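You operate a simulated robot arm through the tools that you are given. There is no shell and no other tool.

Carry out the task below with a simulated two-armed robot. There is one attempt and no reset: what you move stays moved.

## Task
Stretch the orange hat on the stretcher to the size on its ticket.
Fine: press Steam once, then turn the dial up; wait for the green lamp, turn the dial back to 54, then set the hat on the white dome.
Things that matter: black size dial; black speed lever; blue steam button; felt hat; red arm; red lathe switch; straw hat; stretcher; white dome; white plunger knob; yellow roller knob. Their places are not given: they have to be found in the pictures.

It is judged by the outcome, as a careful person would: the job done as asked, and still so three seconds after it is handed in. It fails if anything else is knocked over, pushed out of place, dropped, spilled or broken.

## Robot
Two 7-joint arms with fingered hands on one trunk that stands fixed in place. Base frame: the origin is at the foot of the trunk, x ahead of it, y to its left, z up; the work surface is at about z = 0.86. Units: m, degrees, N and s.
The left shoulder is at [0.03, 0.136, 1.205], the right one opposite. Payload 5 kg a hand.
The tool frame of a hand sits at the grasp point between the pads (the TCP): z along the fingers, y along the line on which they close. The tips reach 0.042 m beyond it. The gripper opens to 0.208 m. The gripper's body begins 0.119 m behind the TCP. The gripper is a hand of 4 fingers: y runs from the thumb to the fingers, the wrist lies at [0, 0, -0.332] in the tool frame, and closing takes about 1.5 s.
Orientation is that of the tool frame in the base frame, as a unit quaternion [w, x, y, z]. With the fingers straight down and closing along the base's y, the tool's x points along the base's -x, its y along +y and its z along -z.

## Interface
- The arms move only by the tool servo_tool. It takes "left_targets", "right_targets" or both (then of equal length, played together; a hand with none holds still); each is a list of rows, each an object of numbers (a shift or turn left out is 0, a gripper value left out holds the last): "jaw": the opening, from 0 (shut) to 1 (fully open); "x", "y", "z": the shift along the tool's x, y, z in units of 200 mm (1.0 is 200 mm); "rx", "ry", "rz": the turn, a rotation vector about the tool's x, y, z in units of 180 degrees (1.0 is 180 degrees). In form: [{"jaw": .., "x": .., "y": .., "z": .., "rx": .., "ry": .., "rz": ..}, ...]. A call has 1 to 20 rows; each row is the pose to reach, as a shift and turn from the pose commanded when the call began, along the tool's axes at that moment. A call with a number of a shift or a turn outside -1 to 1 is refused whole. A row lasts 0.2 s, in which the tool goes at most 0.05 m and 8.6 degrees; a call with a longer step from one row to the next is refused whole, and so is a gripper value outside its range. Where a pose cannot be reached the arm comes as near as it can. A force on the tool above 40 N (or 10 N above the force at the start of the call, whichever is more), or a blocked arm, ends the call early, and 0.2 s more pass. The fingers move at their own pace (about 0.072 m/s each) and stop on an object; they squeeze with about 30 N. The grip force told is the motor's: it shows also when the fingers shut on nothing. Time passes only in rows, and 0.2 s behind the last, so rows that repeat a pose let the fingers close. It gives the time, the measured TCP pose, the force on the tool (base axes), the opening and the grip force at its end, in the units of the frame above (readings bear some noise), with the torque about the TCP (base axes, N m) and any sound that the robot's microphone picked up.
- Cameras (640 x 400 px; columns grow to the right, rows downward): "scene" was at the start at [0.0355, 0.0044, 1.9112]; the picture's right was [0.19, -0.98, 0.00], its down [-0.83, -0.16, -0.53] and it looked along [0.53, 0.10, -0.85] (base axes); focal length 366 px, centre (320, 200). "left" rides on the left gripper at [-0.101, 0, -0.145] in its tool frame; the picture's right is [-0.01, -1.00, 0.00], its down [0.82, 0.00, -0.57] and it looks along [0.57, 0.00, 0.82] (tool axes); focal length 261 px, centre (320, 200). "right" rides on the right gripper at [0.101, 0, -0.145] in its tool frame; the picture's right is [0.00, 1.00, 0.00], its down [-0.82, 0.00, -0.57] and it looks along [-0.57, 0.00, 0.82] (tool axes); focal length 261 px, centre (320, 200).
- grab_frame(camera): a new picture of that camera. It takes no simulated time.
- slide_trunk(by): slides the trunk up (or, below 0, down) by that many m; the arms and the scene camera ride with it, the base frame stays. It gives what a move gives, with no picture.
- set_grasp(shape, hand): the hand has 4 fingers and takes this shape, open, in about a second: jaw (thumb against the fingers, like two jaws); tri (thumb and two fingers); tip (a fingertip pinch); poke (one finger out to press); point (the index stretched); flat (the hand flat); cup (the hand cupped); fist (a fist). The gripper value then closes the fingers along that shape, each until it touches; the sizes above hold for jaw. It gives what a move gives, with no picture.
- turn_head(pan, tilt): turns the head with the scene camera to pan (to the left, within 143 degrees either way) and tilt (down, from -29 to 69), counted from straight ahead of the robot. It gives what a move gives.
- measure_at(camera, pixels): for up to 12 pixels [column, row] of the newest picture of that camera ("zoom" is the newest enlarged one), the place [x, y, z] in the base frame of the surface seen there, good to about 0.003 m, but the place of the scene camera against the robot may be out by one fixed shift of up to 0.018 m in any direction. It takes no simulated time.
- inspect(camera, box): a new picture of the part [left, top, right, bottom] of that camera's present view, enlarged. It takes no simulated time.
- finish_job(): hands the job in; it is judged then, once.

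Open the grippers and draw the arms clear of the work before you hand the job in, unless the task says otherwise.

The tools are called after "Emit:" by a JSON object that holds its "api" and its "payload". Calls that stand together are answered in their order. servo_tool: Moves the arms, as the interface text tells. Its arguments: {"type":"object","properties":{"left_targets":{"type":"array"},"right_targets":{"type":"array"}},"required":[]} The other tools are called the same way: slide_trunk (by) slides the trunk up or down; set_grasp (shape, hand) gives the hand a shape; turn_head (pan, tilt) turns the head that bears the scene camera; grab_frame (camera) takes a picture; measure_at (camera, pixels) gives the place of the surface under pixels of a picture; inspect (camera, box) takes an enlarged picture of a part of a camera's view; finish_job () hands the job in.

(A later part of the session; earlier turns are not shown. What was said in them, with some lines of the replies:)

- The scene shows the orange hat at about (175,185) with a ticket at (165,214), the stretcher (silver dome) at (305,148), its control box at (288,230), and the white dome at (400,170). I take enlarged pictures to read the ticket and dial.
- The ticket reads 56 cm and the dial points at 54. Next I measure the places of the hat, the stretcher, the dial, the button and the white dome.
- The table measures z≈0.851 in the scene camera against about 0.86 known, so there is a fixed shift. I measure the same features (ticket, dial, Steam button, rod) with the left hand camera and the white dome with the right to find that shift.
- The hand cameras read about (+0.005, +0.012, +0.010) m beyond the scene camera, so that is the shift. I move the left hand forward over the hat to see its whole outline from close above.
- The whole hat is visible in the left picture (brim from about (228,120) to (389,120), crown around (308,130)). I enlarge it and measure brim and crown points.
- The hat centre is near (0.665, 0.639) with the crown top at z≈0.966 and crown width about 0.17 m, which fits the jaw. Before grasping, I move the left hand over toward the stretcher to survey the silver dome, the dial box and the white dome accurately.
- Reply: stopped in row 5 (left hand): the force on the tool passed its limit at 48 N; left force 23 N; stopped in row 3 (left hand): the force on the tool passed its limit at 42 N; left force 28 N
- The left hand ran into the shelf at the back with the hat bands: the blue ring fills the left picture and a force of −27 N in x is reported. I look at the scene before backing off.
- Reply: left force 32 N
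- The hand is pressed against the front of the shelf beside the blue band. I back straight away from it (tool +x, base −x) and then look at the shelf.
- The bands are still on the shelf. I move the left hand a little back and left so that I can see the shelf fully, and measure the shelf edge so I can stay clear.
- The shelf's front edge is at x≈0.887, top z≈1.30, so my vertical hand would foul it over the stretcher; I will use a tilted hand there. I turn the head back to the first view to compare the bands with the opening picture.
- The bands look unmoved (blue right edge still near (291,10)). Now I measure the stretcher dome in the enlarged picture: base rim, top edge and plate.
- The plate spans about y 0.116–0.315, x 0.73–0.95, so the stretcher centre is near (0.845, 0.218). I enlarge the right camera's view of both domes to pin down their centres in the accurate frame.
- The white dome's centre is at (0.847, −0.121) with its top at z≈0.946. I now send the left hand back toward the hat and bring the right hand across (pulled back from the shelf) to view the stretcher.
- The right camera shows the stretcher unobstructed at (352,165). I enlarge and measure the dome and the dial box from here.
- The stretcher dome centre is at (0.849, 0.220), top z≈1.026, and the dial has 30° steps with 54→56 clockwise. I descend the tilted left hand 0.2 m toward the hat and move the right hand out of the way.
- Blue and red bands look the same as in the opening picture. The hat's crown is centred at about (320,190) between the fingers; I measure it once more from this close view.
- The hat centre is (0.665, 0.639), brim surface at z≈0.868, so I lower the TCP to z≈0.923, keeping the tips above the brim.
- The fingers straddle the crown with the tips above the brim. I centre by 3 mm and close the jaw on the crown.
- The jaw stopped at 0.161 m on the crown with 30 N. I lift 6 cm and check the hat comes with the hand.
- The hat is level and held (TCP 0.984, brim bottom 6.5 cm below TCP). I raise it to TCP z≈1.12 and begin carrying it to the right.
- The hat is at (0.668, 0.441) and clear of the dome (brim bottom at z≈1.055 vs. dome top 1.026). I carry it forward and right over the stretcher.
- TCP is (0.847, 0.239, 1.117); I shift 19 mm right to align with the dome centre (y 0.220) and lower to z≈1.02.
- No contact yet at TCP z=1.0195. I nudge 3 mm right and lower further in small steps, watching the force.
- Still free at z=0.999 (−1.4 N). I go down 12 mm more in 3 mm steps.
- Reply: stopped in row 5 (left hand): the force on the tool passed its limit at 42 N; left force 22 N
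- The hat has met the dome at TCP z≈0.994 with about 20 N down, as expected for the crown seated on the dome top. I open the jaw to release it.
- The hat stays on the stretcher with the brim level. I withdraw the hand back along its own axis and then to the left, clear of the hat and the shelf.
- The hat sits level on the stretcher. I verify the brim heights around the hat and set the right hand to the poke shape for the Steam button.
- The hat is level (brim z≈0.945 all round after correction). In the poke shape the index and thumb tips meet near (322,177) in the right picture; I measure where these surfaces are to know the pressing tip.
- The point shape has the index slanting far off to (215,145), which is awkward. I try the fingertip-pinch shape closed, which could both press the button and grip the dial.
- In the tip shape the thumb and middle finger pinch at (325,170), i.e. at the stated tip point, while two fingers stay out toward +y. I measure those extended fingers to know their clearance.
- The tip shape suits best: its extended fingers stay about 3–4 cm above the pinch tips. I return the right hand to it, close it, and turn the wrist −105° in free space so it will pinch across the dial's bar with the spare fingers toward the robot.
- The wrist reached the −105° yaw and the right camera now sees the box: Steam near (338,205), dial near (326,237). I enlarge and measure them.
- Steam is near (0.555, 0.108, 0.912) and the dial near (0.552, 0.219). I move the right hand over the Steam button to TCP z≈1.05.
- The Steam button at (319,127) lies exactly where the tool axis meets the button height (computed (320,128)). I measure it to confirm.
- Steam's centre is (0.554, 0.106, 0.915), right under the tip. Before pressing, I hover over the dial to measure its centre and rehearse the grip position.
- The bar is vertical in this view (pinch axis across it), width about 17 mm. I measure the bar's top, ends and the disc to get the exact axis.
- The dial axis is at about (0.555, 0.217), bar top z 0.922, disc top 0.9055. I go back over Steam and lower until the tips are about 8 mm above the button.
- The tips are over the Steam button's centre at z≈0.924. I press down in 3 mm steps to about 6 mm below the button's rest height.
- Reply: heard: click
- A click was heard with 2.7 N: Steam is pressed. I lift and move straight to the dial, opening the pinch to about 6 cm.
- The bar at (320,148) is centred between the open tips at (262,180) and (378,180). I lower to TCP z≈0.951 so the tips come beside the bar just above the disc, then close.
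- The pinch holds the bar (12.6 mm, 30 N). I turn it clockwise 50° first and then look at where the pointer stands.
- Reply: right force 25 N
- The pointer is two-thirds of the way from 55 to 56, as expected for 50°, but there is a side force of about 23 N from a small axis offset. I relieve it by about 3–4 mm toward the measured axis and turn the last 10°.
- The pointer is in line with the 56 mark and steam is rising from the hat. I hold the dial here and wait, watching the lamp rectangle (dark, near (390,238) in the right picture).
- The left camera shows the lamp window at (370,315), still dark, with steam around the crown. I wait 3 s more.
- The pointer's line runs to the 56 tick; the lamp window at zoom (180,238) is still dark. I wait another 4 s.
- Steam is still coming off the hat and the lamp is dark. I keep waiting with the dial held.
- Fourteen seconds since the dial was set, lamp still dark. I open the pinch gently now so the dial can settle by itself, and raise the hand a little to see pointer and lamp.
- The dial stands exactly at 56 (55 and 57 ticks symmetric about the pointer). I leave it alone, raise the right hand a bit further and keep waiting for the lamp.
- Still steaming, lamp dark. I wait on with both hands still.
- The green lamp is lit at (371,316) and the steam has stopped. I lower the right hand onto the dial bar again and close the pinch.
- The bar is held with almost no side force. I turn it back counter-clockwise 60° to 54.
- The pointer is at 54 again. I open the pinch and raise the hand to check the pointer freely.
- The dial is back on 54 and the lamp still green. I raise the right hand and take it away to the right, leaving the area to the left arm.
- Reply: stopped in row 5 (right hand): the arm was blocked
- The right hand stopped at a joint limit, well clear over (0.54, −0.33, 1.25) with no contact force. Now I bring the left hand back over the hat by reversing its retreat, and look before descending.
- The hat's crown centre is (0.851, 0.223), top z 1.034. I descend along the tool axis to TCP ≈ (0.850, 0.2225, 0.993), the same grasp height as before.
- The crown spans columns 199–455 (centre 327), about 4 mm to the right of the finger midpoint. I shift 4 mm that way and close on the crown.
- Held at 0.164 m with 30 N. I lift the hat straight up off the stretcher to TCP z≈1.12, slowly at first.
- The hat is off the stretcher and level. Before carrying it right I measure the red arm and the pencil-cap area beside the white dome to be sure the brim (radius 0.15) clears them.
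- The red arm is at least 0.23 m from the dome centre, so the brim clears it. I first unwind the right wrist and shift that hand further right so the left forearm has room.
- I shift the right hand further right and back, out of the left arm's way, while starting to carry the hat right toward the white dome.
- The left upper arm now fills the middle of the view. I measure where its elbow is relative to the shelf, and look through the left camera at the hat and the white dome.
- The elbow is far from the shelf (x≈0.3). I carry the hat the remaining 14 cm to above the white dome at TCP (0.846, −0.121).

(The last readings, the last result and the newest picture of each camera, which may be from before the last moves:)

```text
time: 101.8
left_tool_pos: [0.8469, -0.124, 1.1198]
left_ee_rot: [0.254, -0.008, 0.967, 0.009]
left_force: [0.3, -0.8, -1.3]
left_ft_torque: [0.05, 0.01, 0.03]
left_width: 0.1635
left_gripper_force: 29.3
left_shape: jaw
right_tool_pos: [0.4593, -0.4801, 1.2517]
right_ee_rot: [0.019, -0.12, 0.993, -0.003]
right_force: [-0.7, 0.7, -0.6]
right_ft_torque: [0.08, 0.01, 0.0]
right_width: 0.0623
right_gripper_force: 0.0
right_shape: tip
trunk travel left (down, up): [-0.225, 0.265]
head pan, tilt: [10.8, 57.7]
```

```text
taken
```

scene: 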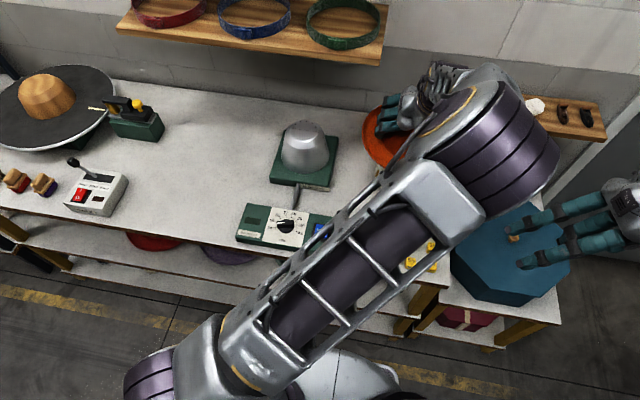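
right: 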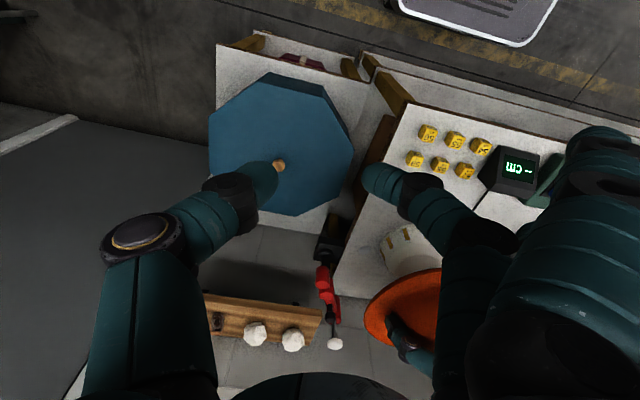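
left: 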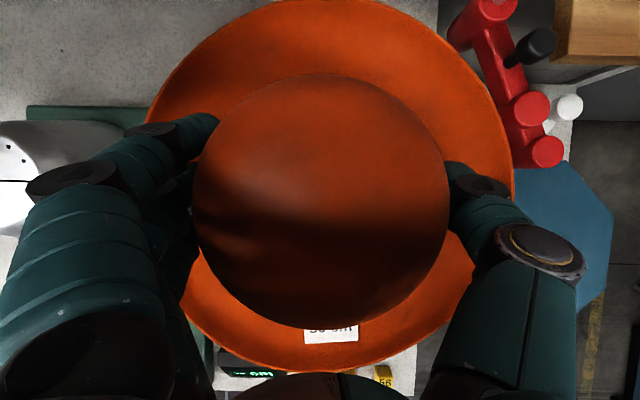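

The hat is over the white dome (TCP 0.847, −0.124). I trim 2 mm in y and lower to TCP z≈0.97.

Emit:
{"api": "servo_tool", "payload": {"left_targets": [{"y": 0.01}, {"x": 0.07, "y": 0.01, "z": 0.125}, {"x": 0.147, "y": 0.01, "z": 0.261}, {"x": 0.221, "y": 0.01, "z": 0.392}, {"x": 0.295, "y": 0.01, "z": 0.522}, {"x": 0.368, "y": 0.01, "z": 0.652}, {"x": 0.368, "y": 0.01, "z": 0.652}]}}

Emit:
{"api": "grab_frame", "payload": {"camera": "right"}}

Emit:
{"api": "grab_frame", "payload": {"camera": "left"}}

```text
time: 103.4
left_tool_pos: [0.8471, -0.1186, 0.9673]
left_ee_rot: [0.253, -0.008, 0.967, 0.009]
left_force: [0.0, -0.1, -0.9]
left_ft_torque: [0.02, -0.03, -0.02]
left_width: 0.1635
left_gripper_force: 30.0
left_shape: jaw
right_tool_pos: [0.4599, -0.4784, 1.2522]
right_ee_rot: [0.02, -0.12, 0.993, -0.002]
right_force: [-1.0, 0.9, 0.0]
right_ft_torque: [0.01, -0.05, 0.02]
right_width: 0.0622
right_gripper_force: 0.0
right_shape: tip
trunk travel left (down, up): [-0.225, 0.265]
head pan, tilt: [10.8, 57.7]
```

```text
taken
```

right: 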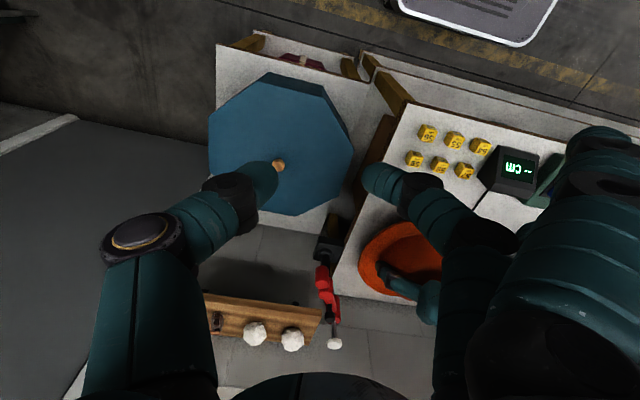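

```text
taken
```

left: 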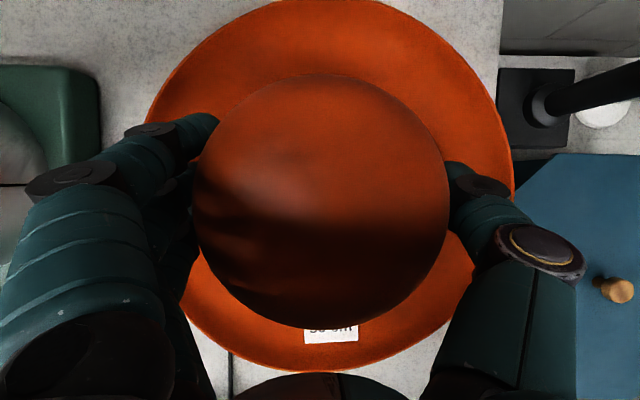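

No contact yet at z=0.967. I lower in small steps to z≈0.935.

Emit:
{"api": "servo_tool", "payload": {"left_targets": [{"x": 0.016, "y": -0.01, "z": 0.028}, {"x": 0.032, "y": -0.01, "z": 0.056}, {"x": 0.048, "y": -0.01, "z": 0.084}, {"x": 0.064, "y": -0.01, "z": 0.112}, {"x": 0.079, "y": -0.01, "z": 0.14}, {"x": 0.079, "y": -0.01, "z": 0.14}]}}

Emit:
{"api": "grab_frame", "payload": {"camera": "right"}}

Emit:
{"api": "inspect", "payload": {"camera": "right", "box": [340, 100, 560, 320]}}

```text
time: 104.8
left_tool_pos: [0.8481, -0.1201, 0.9371]
left_ee_rot: [0.254, -0.007, 0.967, 0.008]
left_force: [0.5, -0.3, -1.2]
left_ft_torque: [-0.04, -0.01, -0.02]
left_width: 0.1635
left_gripper_force: 30.6
left_shape: jaw
right_tool_pos: [0.4601, -0.479, 1.2518]
right_ee_rot: [0.019, -0.119, 0.993, -0.001]
right_force: [0.5, -0.9, 1.0]
right_ft_torque: [-0.02, 0.0, 0.04]
right_width: 0.0623
right_gripper_force: 0.0
right_shape: tip
trunk travel left (down, up): [-0.225, 0.265]
head pan, tilt: [10.8, 57.7]
```

```text
taken
```

right: 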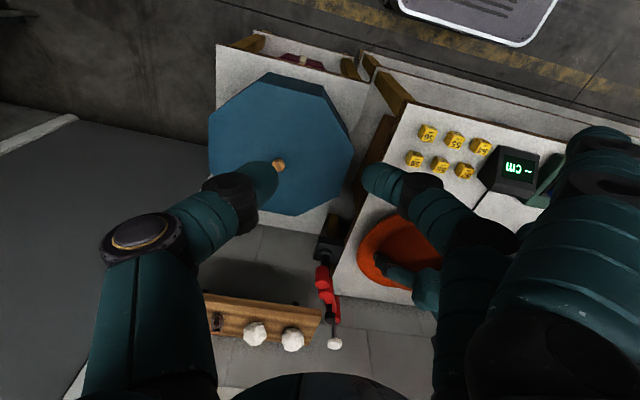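

```text
1.82 times, centred on (450, 210) of right
```

zoom: 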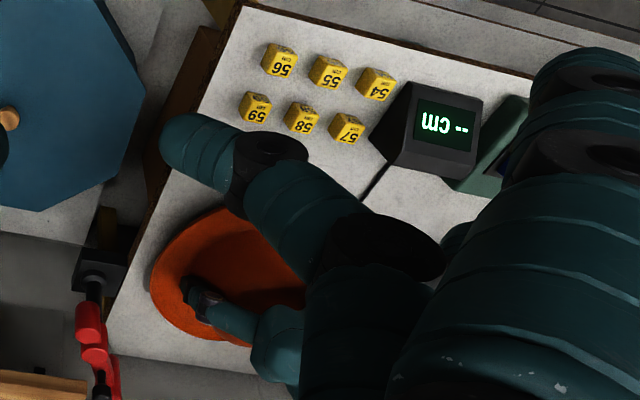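

Still free at z=0.937 (force −1.2 N). I continue down in 2.5 mm steps to z≈0.922.

Emit:
{"api": "servo_tool", "payload": {"left_targets": [{"x": 0.006, "z": 0.011}, {"x": 0.012, "z": 0.022}, {"x": 0.018, "z": 0.033}, {"x": 0.024, "z": 0.044}, {"x": 0.03, "z": 0.055}, {"x": 0.036, "z": 0.065}]}}

Emit:
{"api": "grab_frame", "payload": {"camera": "left"}}

Emit:
{"api": "inspect", "payload": {"camera": "right", "box": [340, 100, 560, 320]}}

```text
time: 106.2
left_tool_pos: [0.8485, -0.1195, 0.9243]
left_ee_rot: [0.255, -0.007, 0.967, 0.008]
left_force: [10.5, 1.9, 16.7]
left_ft_torque: [1.29, 0.1, 0.27]
left_width: 0.1636
left_gripper_force: 30.4
left_shape: jaw
right_tool_pos: [0.4591, -0.478, 1.2516]
right_ee_rot: [0.02, -0.12, 0.993, -0.002]
right_force: [-1.2, 0.4, 0.3]
right_ft_torque: [-0.01, -0.03, -0.03]
right_width: 0.0623
right_gripper_force: 0.1
right_shape: tip
trunk travel left (down, up): [-0.225, 0.265]
head pan, tilt: [10.8, 57.7]
```

```text
taken
```

left: 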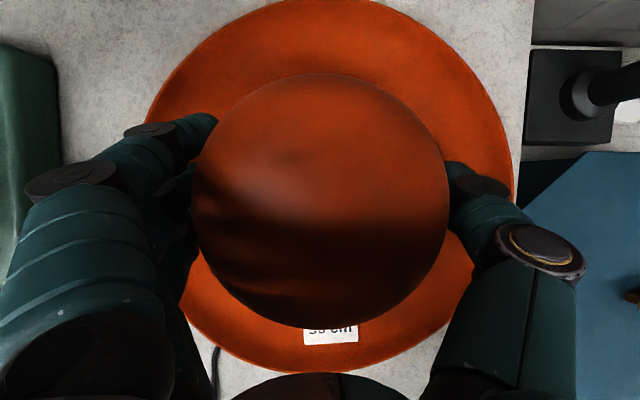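

```text
1.82 times, centred on (450, 210) of right
```

zoom: 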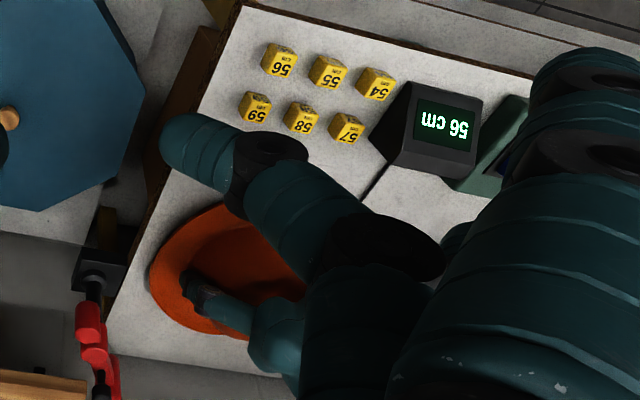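

The display reads 56 cm and the hat is down (16.7 N). I ease off 1–2 mm of load and open the jaw to release it on the dome.

Emit:
{"api": "servo_tool", "payload": {"left_targets": [{"x": -0.004, "z": -0.007}, {"x": -0.004, "z": -0.007, "jaw": 0.8}, {"x": -0.004, "z": -0.007, "jaw": 0.9}, {"x": -0.004, "z": -0.007, "jaw": 1.0}, {"x": -0.004, "z": -0.007, "jaw": 1.0}, {"x": -0.004, "z": -0.007, "jaw": 1.0}, {"x": -0.004, "z": -0.007, "jaw": 1.0}]}}

Emit:
{"api": "grab_frame", "payload": {"camera": "left"}}

Emit:
{"api": "inspect", "payload": {"camera": "right", "box": [340, 100, 560, 320]}}

```text
time: 107.8
left_tool_pos: [0.8461, -0.1208, 0.9228]
left_ee_rot: [0.252, -0.006, 0.968, 0.008]
left_force: [0.8, 0.4, -0.3]
left_ft_torque: [0.0, 0.0, 0.0]
left_width: 0.2078
left_gripper_force: 0.1
left_shape: jaw
right_tool_pos: [0.4605, -0.4778, 1.2515]
right_ee_rot: [0.019, -0.12, 0.993, -0.002]
right_force: [-0.3, -0.1, 0.6]
right_ft_torque: [-0.04, -0.04, 0.02]
right_width: 0.0622
right_gripper_force: 0.1
right_shape: tip
trunk travel left (down, up): [-0.225, 0.265]
head pan, tilt: [10.8, 57.7]
```

```text
taken
```

left: 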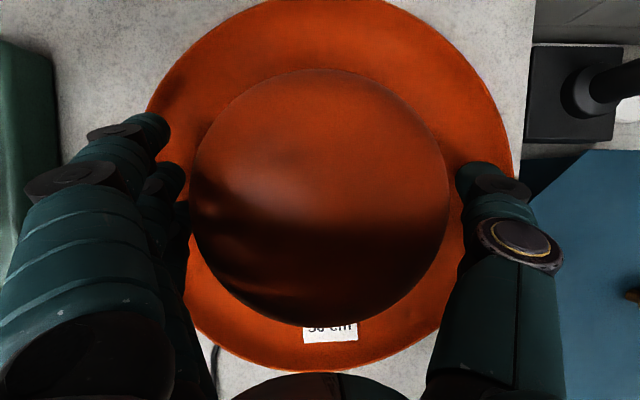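

```text
1.82 times, centred on (450, 210) of right
```

zoom: 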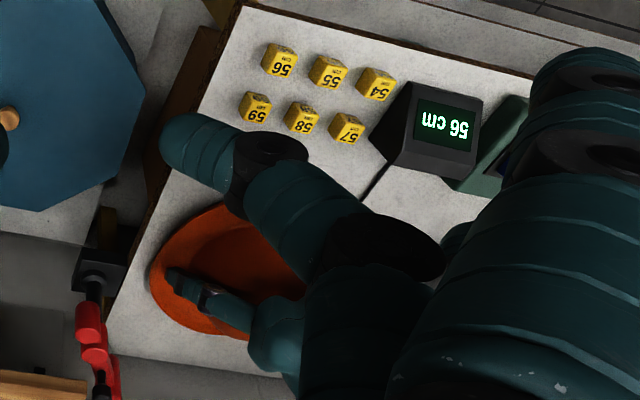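

The hat stays on the dome and the display still shows 56 cm. I withdraw the left hand back along its own axis.

Emit:
{"api": "servo_tool", "payload": {"left_targets": [{"z": -0.08}, {"z": -0.2}, {"z": -0.4}, {"z": -0.6}, {"z": -0.8}, {"z": -1.0}, {"z": -1.0}]}}

Emit:
{"api": "grab_frame", "payload": {"camera": "left"}}

Emit:
{"api": "grab_frame", "payload": {"camera": "scene"}}

```text
time: 109.4
left_tool_pos: [0.7499, -0.1225, 1.0971]
left_ee_rot: [0.253, -0.007, 0.967, 0.007]
left_force: [0.8, 0.6, 0.3]
left_ft_torque: [-0.03, 0.06, -0.02]
left_width: 0.2079
left_gripper_force: 0.0
left_shape: jaw
right_tool_pos: [0.4609, -0.4784, 1.2504]
right_ee_rot: [0.019, -0.12, 0.993, -0.002]
right_force: [-0.1, 0.5, -0.8]
right_ft_torque: [-0.01, 0.11, 0.01]
right_width: 0.0621
right_gripper_force: 0.0
right_shape: tip
trunk travel left (down, up): [-0.225, 0.265]
head pan, tilt: [10.8, 57.7]
```

```text
taken
```

left: 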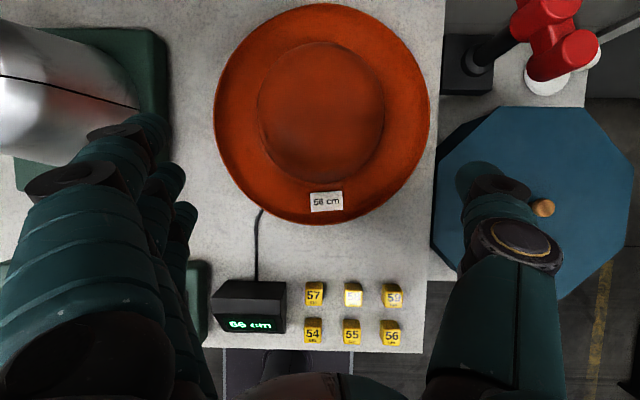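

```text
taken
```

scene: 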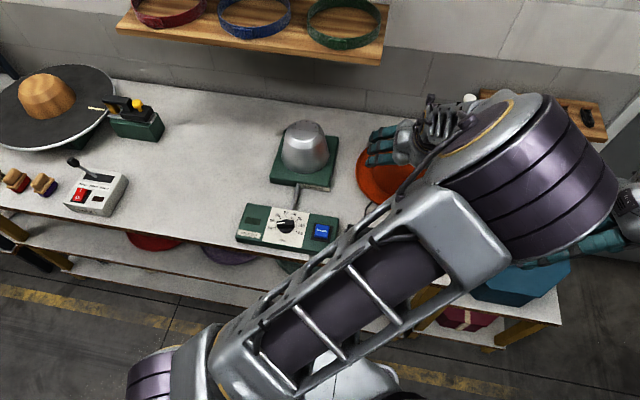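

The hat sits on the white dome, and the display shows 56 cm. I raise and pull the left hand back, then take it to the left, clear of the stretcher.

Emit:
{"api": "servo_tool", "payload": {"left_targets": [{"x": 0.08, "z": -0.16}, {"x": 0.16, "z": -0.32}, {"x": 0.245, "z": -0.48}, {"x": 0.326, "z": -0.643}, {"x": 0.326, "y": 0.2, "z": -0.643}, {"x": 0.326, "y": 0.4, "z": -0.643}, {"x": 0.326, "y": 0.6, "z": -0.643}, {"x": 0.326, "y": 0.8, "z": -0.643}, {"x": 0.326, "y": 1.0, "z": -0.643}]}}

Emit:
{"api": "servo_tool", "payload": {"left_targets": [{"y": 0.2}, {"y": 0.4}, {"y": 0.6}, {"y": 0.8}, {"y": 1.0}]}}

Emit:
{"api": "servo_tool", "payload": {"left_targets": [{"y": 0.2}, {"y": 0.4}, {"y": 0.6}, {"y": 0.8}, {"y": 0.9}]}}

Emit:
{"api": "set_grasp", "payload": {"hand": "right", "shape": "jaw"}}

Emit:
{"api": "grab_frame", "payload": {"camera": "scene"}}

Emit:
{"api": "inspect", "payload": {"camera": "scene", "box": [220, 100, 460, 280]}}

```text
time: 111.4
left_tool_pos: [0.6238, 0.0753, 1.1804]
left_ee_rot: [0.252, -0.007, 0.968, 0.008]
left_force: [0.2, 0.9, 0.4]
left_ft_torque: [-0.09, -0.02, -0.07]
left_width: 0.2077
left_gripper_force: 0.0
left_shape: jaw
right_tool_pos: [0.46, -0.4767, 1.2518]
right_ee_rot: [0.019, -0.119, 0.993, -0.003]
right_force: [-0.1, 1.6, -0.5]
right_ft_torque: [-0.11, 0.06, -0.04]
right_width: 0.0623
right_gripper_force: 0.0
right_shape: tip
trunk travel left (down, up): [-0.225, 0.265]
head pan, tilt: [10.8, 57.7]
```

```text
time: 112.6
left_tool_pos: [0.6207, 0.2742, 1.1821]
left_ee_rot: [0.253, -0.008, 0.967, 0.007]
left_force: [-0.4, 0.9, -1.0]
left_ft_torque: [-0.09, 0.0, -0.07]
left_width: 0.2082
left_gripper_force: 0.0
left_shape: jaw
right_tool_pos: [0.4594, -0.4768, 1.2532]
right_ee_rot: [0.019, -0.121, 0.992, -0.003]
right_force: [0.0, 0.9, -0.3]
right_ft_torque: [-0.1, 0.0, -0.03]
right_width: 0.0623
right_gripper_force: 0.2
right_shape: tip
trunk travel left (down, up): [-0.225, 0.265]
head pan, tilt: [10.8, 57.7]
```

```text
time: 113.8
left_tool_pos: [0.6173, 0.4528, 1.1844]
left_ee_rot: [0.254, -0.008, 0.967, 0.008]
left_force: [-0.2, 0.5, 0.7]
left_ft_torque: [0.07, 0.02, -0.01]
left_width: 0.2077
left_gripper_force: 0.1
left_shape: jaw
right_tool_pos: [0.4589, -0.4783, 1.2516]
right_ee_rot: [0.019, -0.12, 0.993, -0.002]
right_force: [-0.2, -0.4, 0.2]
right_ft_torque: [0.08, 0.02, 0.01]
right_width: 0.0622
right_gripper_force: 0.1
right_shape: tip
trunk travel left (down, up): [-0.225, 0.265]
head pan, tilt: [10.8, 57.7]
```

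```text
time: 114.7
left_tool_pos: [0.617, 0.4525, 1.1843]
left_ee_rot: [0.253, -0.008, 0.967, 0.009]
left_force: [1.3, -0.7, -0.9]
left_ft_torque: [0.02, -0.03, -0.04]
left_width: 0.208
left_gripper_force: 0.1
left_shape: jaw
right_tool_pos: [0.4598, -0.4788, 1.2516]
right_ee_rot: [0.019, -0.12, 0.993, -0.002]
right_force: [0.8, -0.1, 0.2]
right_ft_torque: [-0.02, 0.03, -0.01]
right_width: 0.2079
right_gripper_force: 0.0
right_shape: jaw
trunk travel left (down, up): [-0.225, 0.265]
head pan, tilt: [10.8, 57.7]
```

```text
taken
```

scene: 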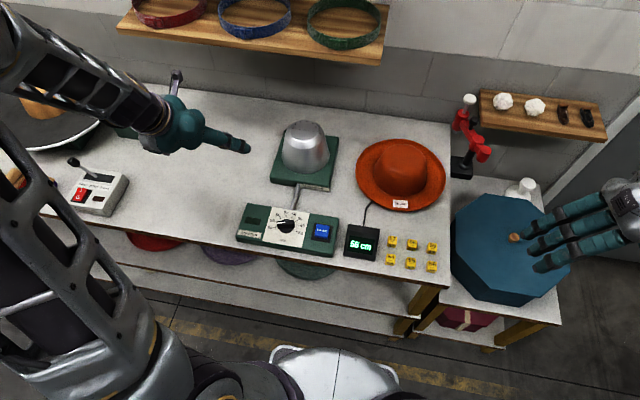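

```text
2.22 times, centred on (340, 190) of scene
```

zoom: 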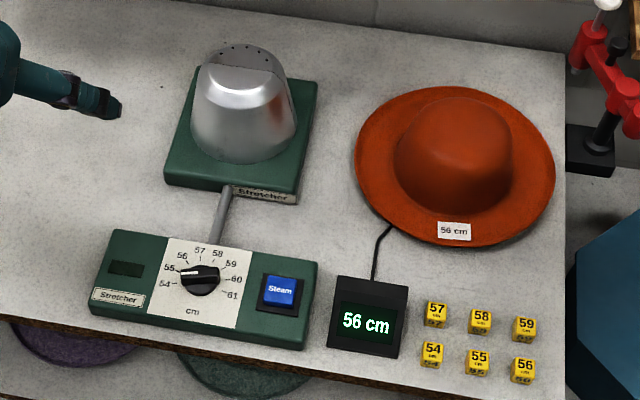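

The hat sits on the white dome with 56 cm displayed, the dial is back at 54, and the bands, blocks and other things look in place. I check the dial pointer and the hat's levelness closely.

Emit:
{"api": "inspect", "payload": {"camera": "scene", "box": [235, 195, 345, 265]}}

Emit:
{"api": "measure_at", "payload": {"camera": "scene", "pixels": [[360, 175], [442, 180], [400, 208], [405, 143], [402, 155], [402, 170], [372, 200], [430, 150]]}}

Emit:
{"api": "inspect", "payload": {"camera": "scene", "box": [110, 0, 400, 100]}}

```text
5.71 times, centred on (290, 230) of scene
```

zoom: 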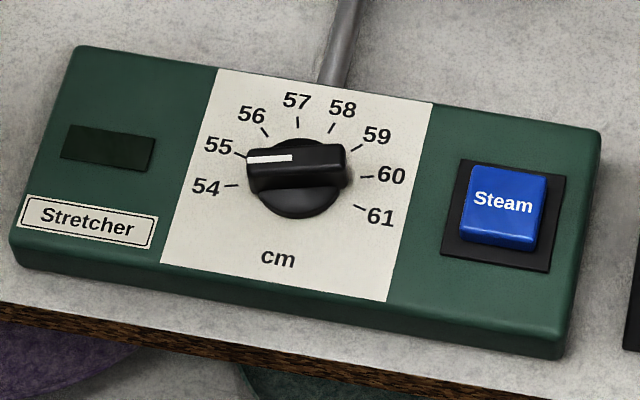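

```text
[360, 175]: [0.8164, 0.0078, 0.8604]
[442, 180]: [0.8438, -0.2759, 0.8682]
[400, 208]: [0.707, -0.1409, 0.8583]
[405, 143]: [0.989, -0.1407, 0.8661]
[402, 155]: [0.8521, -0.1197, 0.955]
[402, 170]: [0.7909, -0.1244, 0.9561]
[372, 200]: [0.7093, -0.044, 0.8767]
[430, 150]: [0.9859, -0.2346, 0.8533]
```

```text
2.21 times, centred on (255, 50) of scene
```

zoom: 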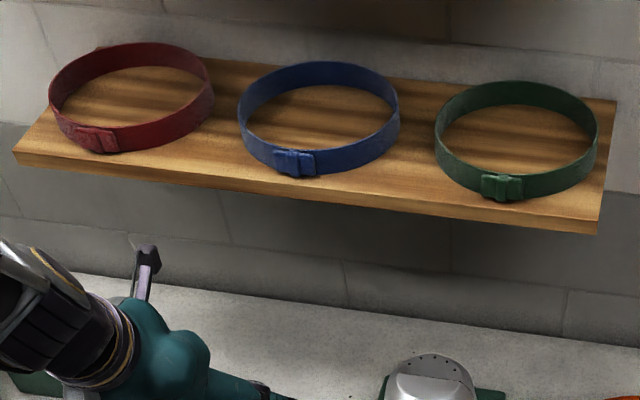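

The pointer looks the same as at the start (54), the hat brim is level at the table (z≈0.86–0.87 + shift) and centred at about (0.853, −0.122), and the bands are evenly placed. I move the left hand a bit further away up and left before handing in.

Emit:
{"api": "servo_tool", "payload": {"left_targets": [{"x": -0.03, "y": 0.15, "z": -0.06}, {"x": -0.06, "y": 0.3, "z": -0.12}, {"x": -0.09, "y": 0.45, "z": -0.18}, {"x": -0.12, "y": 0.5, "z": -0.22}, {"x": -0.12, "y": 0.5, "z": -0.22}, {"x": -0.12, "y": 0.5, "z": -0.22}, {"x": -0.12, "y": 0.5, "z": -0.22}]}}

Emit:
{"api": "grab_frame", "payload": {"camera": "scene"}}

Emit:
{"api": "inspect", "payload": {"camera": "scene", "box": [240, 120, 460, 270]}}

```text
time: 116.3
left_tool_pos: [0.6157, 0.5537, 1.2372]
left_ee_rot: [0.253, -0.007, 0.967, 0.009]
left_force: [0.5, 0.4, 0.7]
left_ft_torque: [-0.01, 0.02, -0.01]
left_width: 0.2078
left_gripper_force: 0.1
left_shape: jaw
right_tool_pos: [0.4602, -0.4791, 1.2521]
right_ee_rot: [0.02, -0.12, 0.993, -0.002]
right_force: [0.5, -2.0, -0.2]
right_ft_torque: [0.01, -0.02, 0.03]
right_width: 0.208
right_gripper_force: 0.1
right_shape: jaw
trunk travel left (down, up): [-0.225, 0.265]
head pan, tilt: [10.8, 57.7]
```

```text
taken
```

scene: 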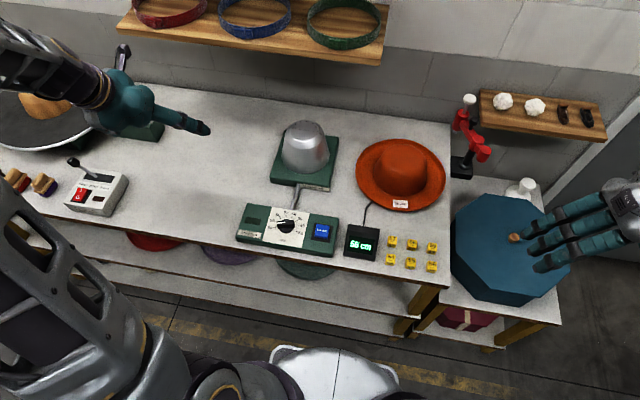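

```text
2.67 times, centred on (350, 195) of scene
```

zoom: 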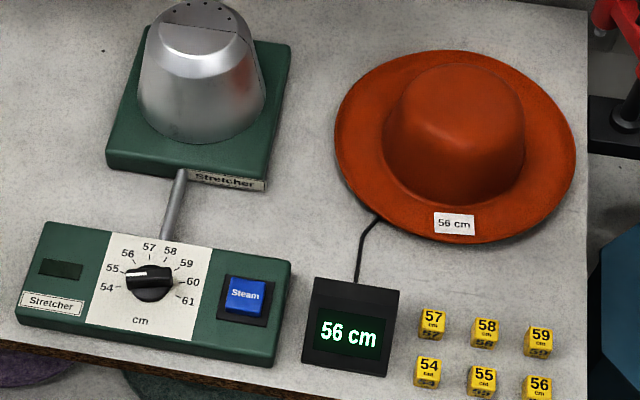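

The display steadily shows 56 cm, the dial stands at 54, both grippers are open and the arms are clear with no contact forces. I hand the job in.

Emit:
{"api": "finish_job", "payload": {}}

```text
The job is handed in.
```

The orange hat is stretched to 56 cm, the size on its ticket. It sits level on the white dome, and the dome's display reads 56 cm.

I set the hat on the stretcher, pressed Steam once (one click was heard) and turned the dial from 54 to 56. The green lamp came on about 25 to 30 seconds later. I then turned the dial back to 54 and moved the hat to the white dome.

**Shelf contact:** Early on, the left hand ran into the back shelf with the coloured bands, reaching about 48 N and then 42 N. I backed off, and later pictures show all three bands standing where they were at the start.

I saw nothing else knocked over or shifted. Both grippers were open and the arms clear of the work when I handed it in.
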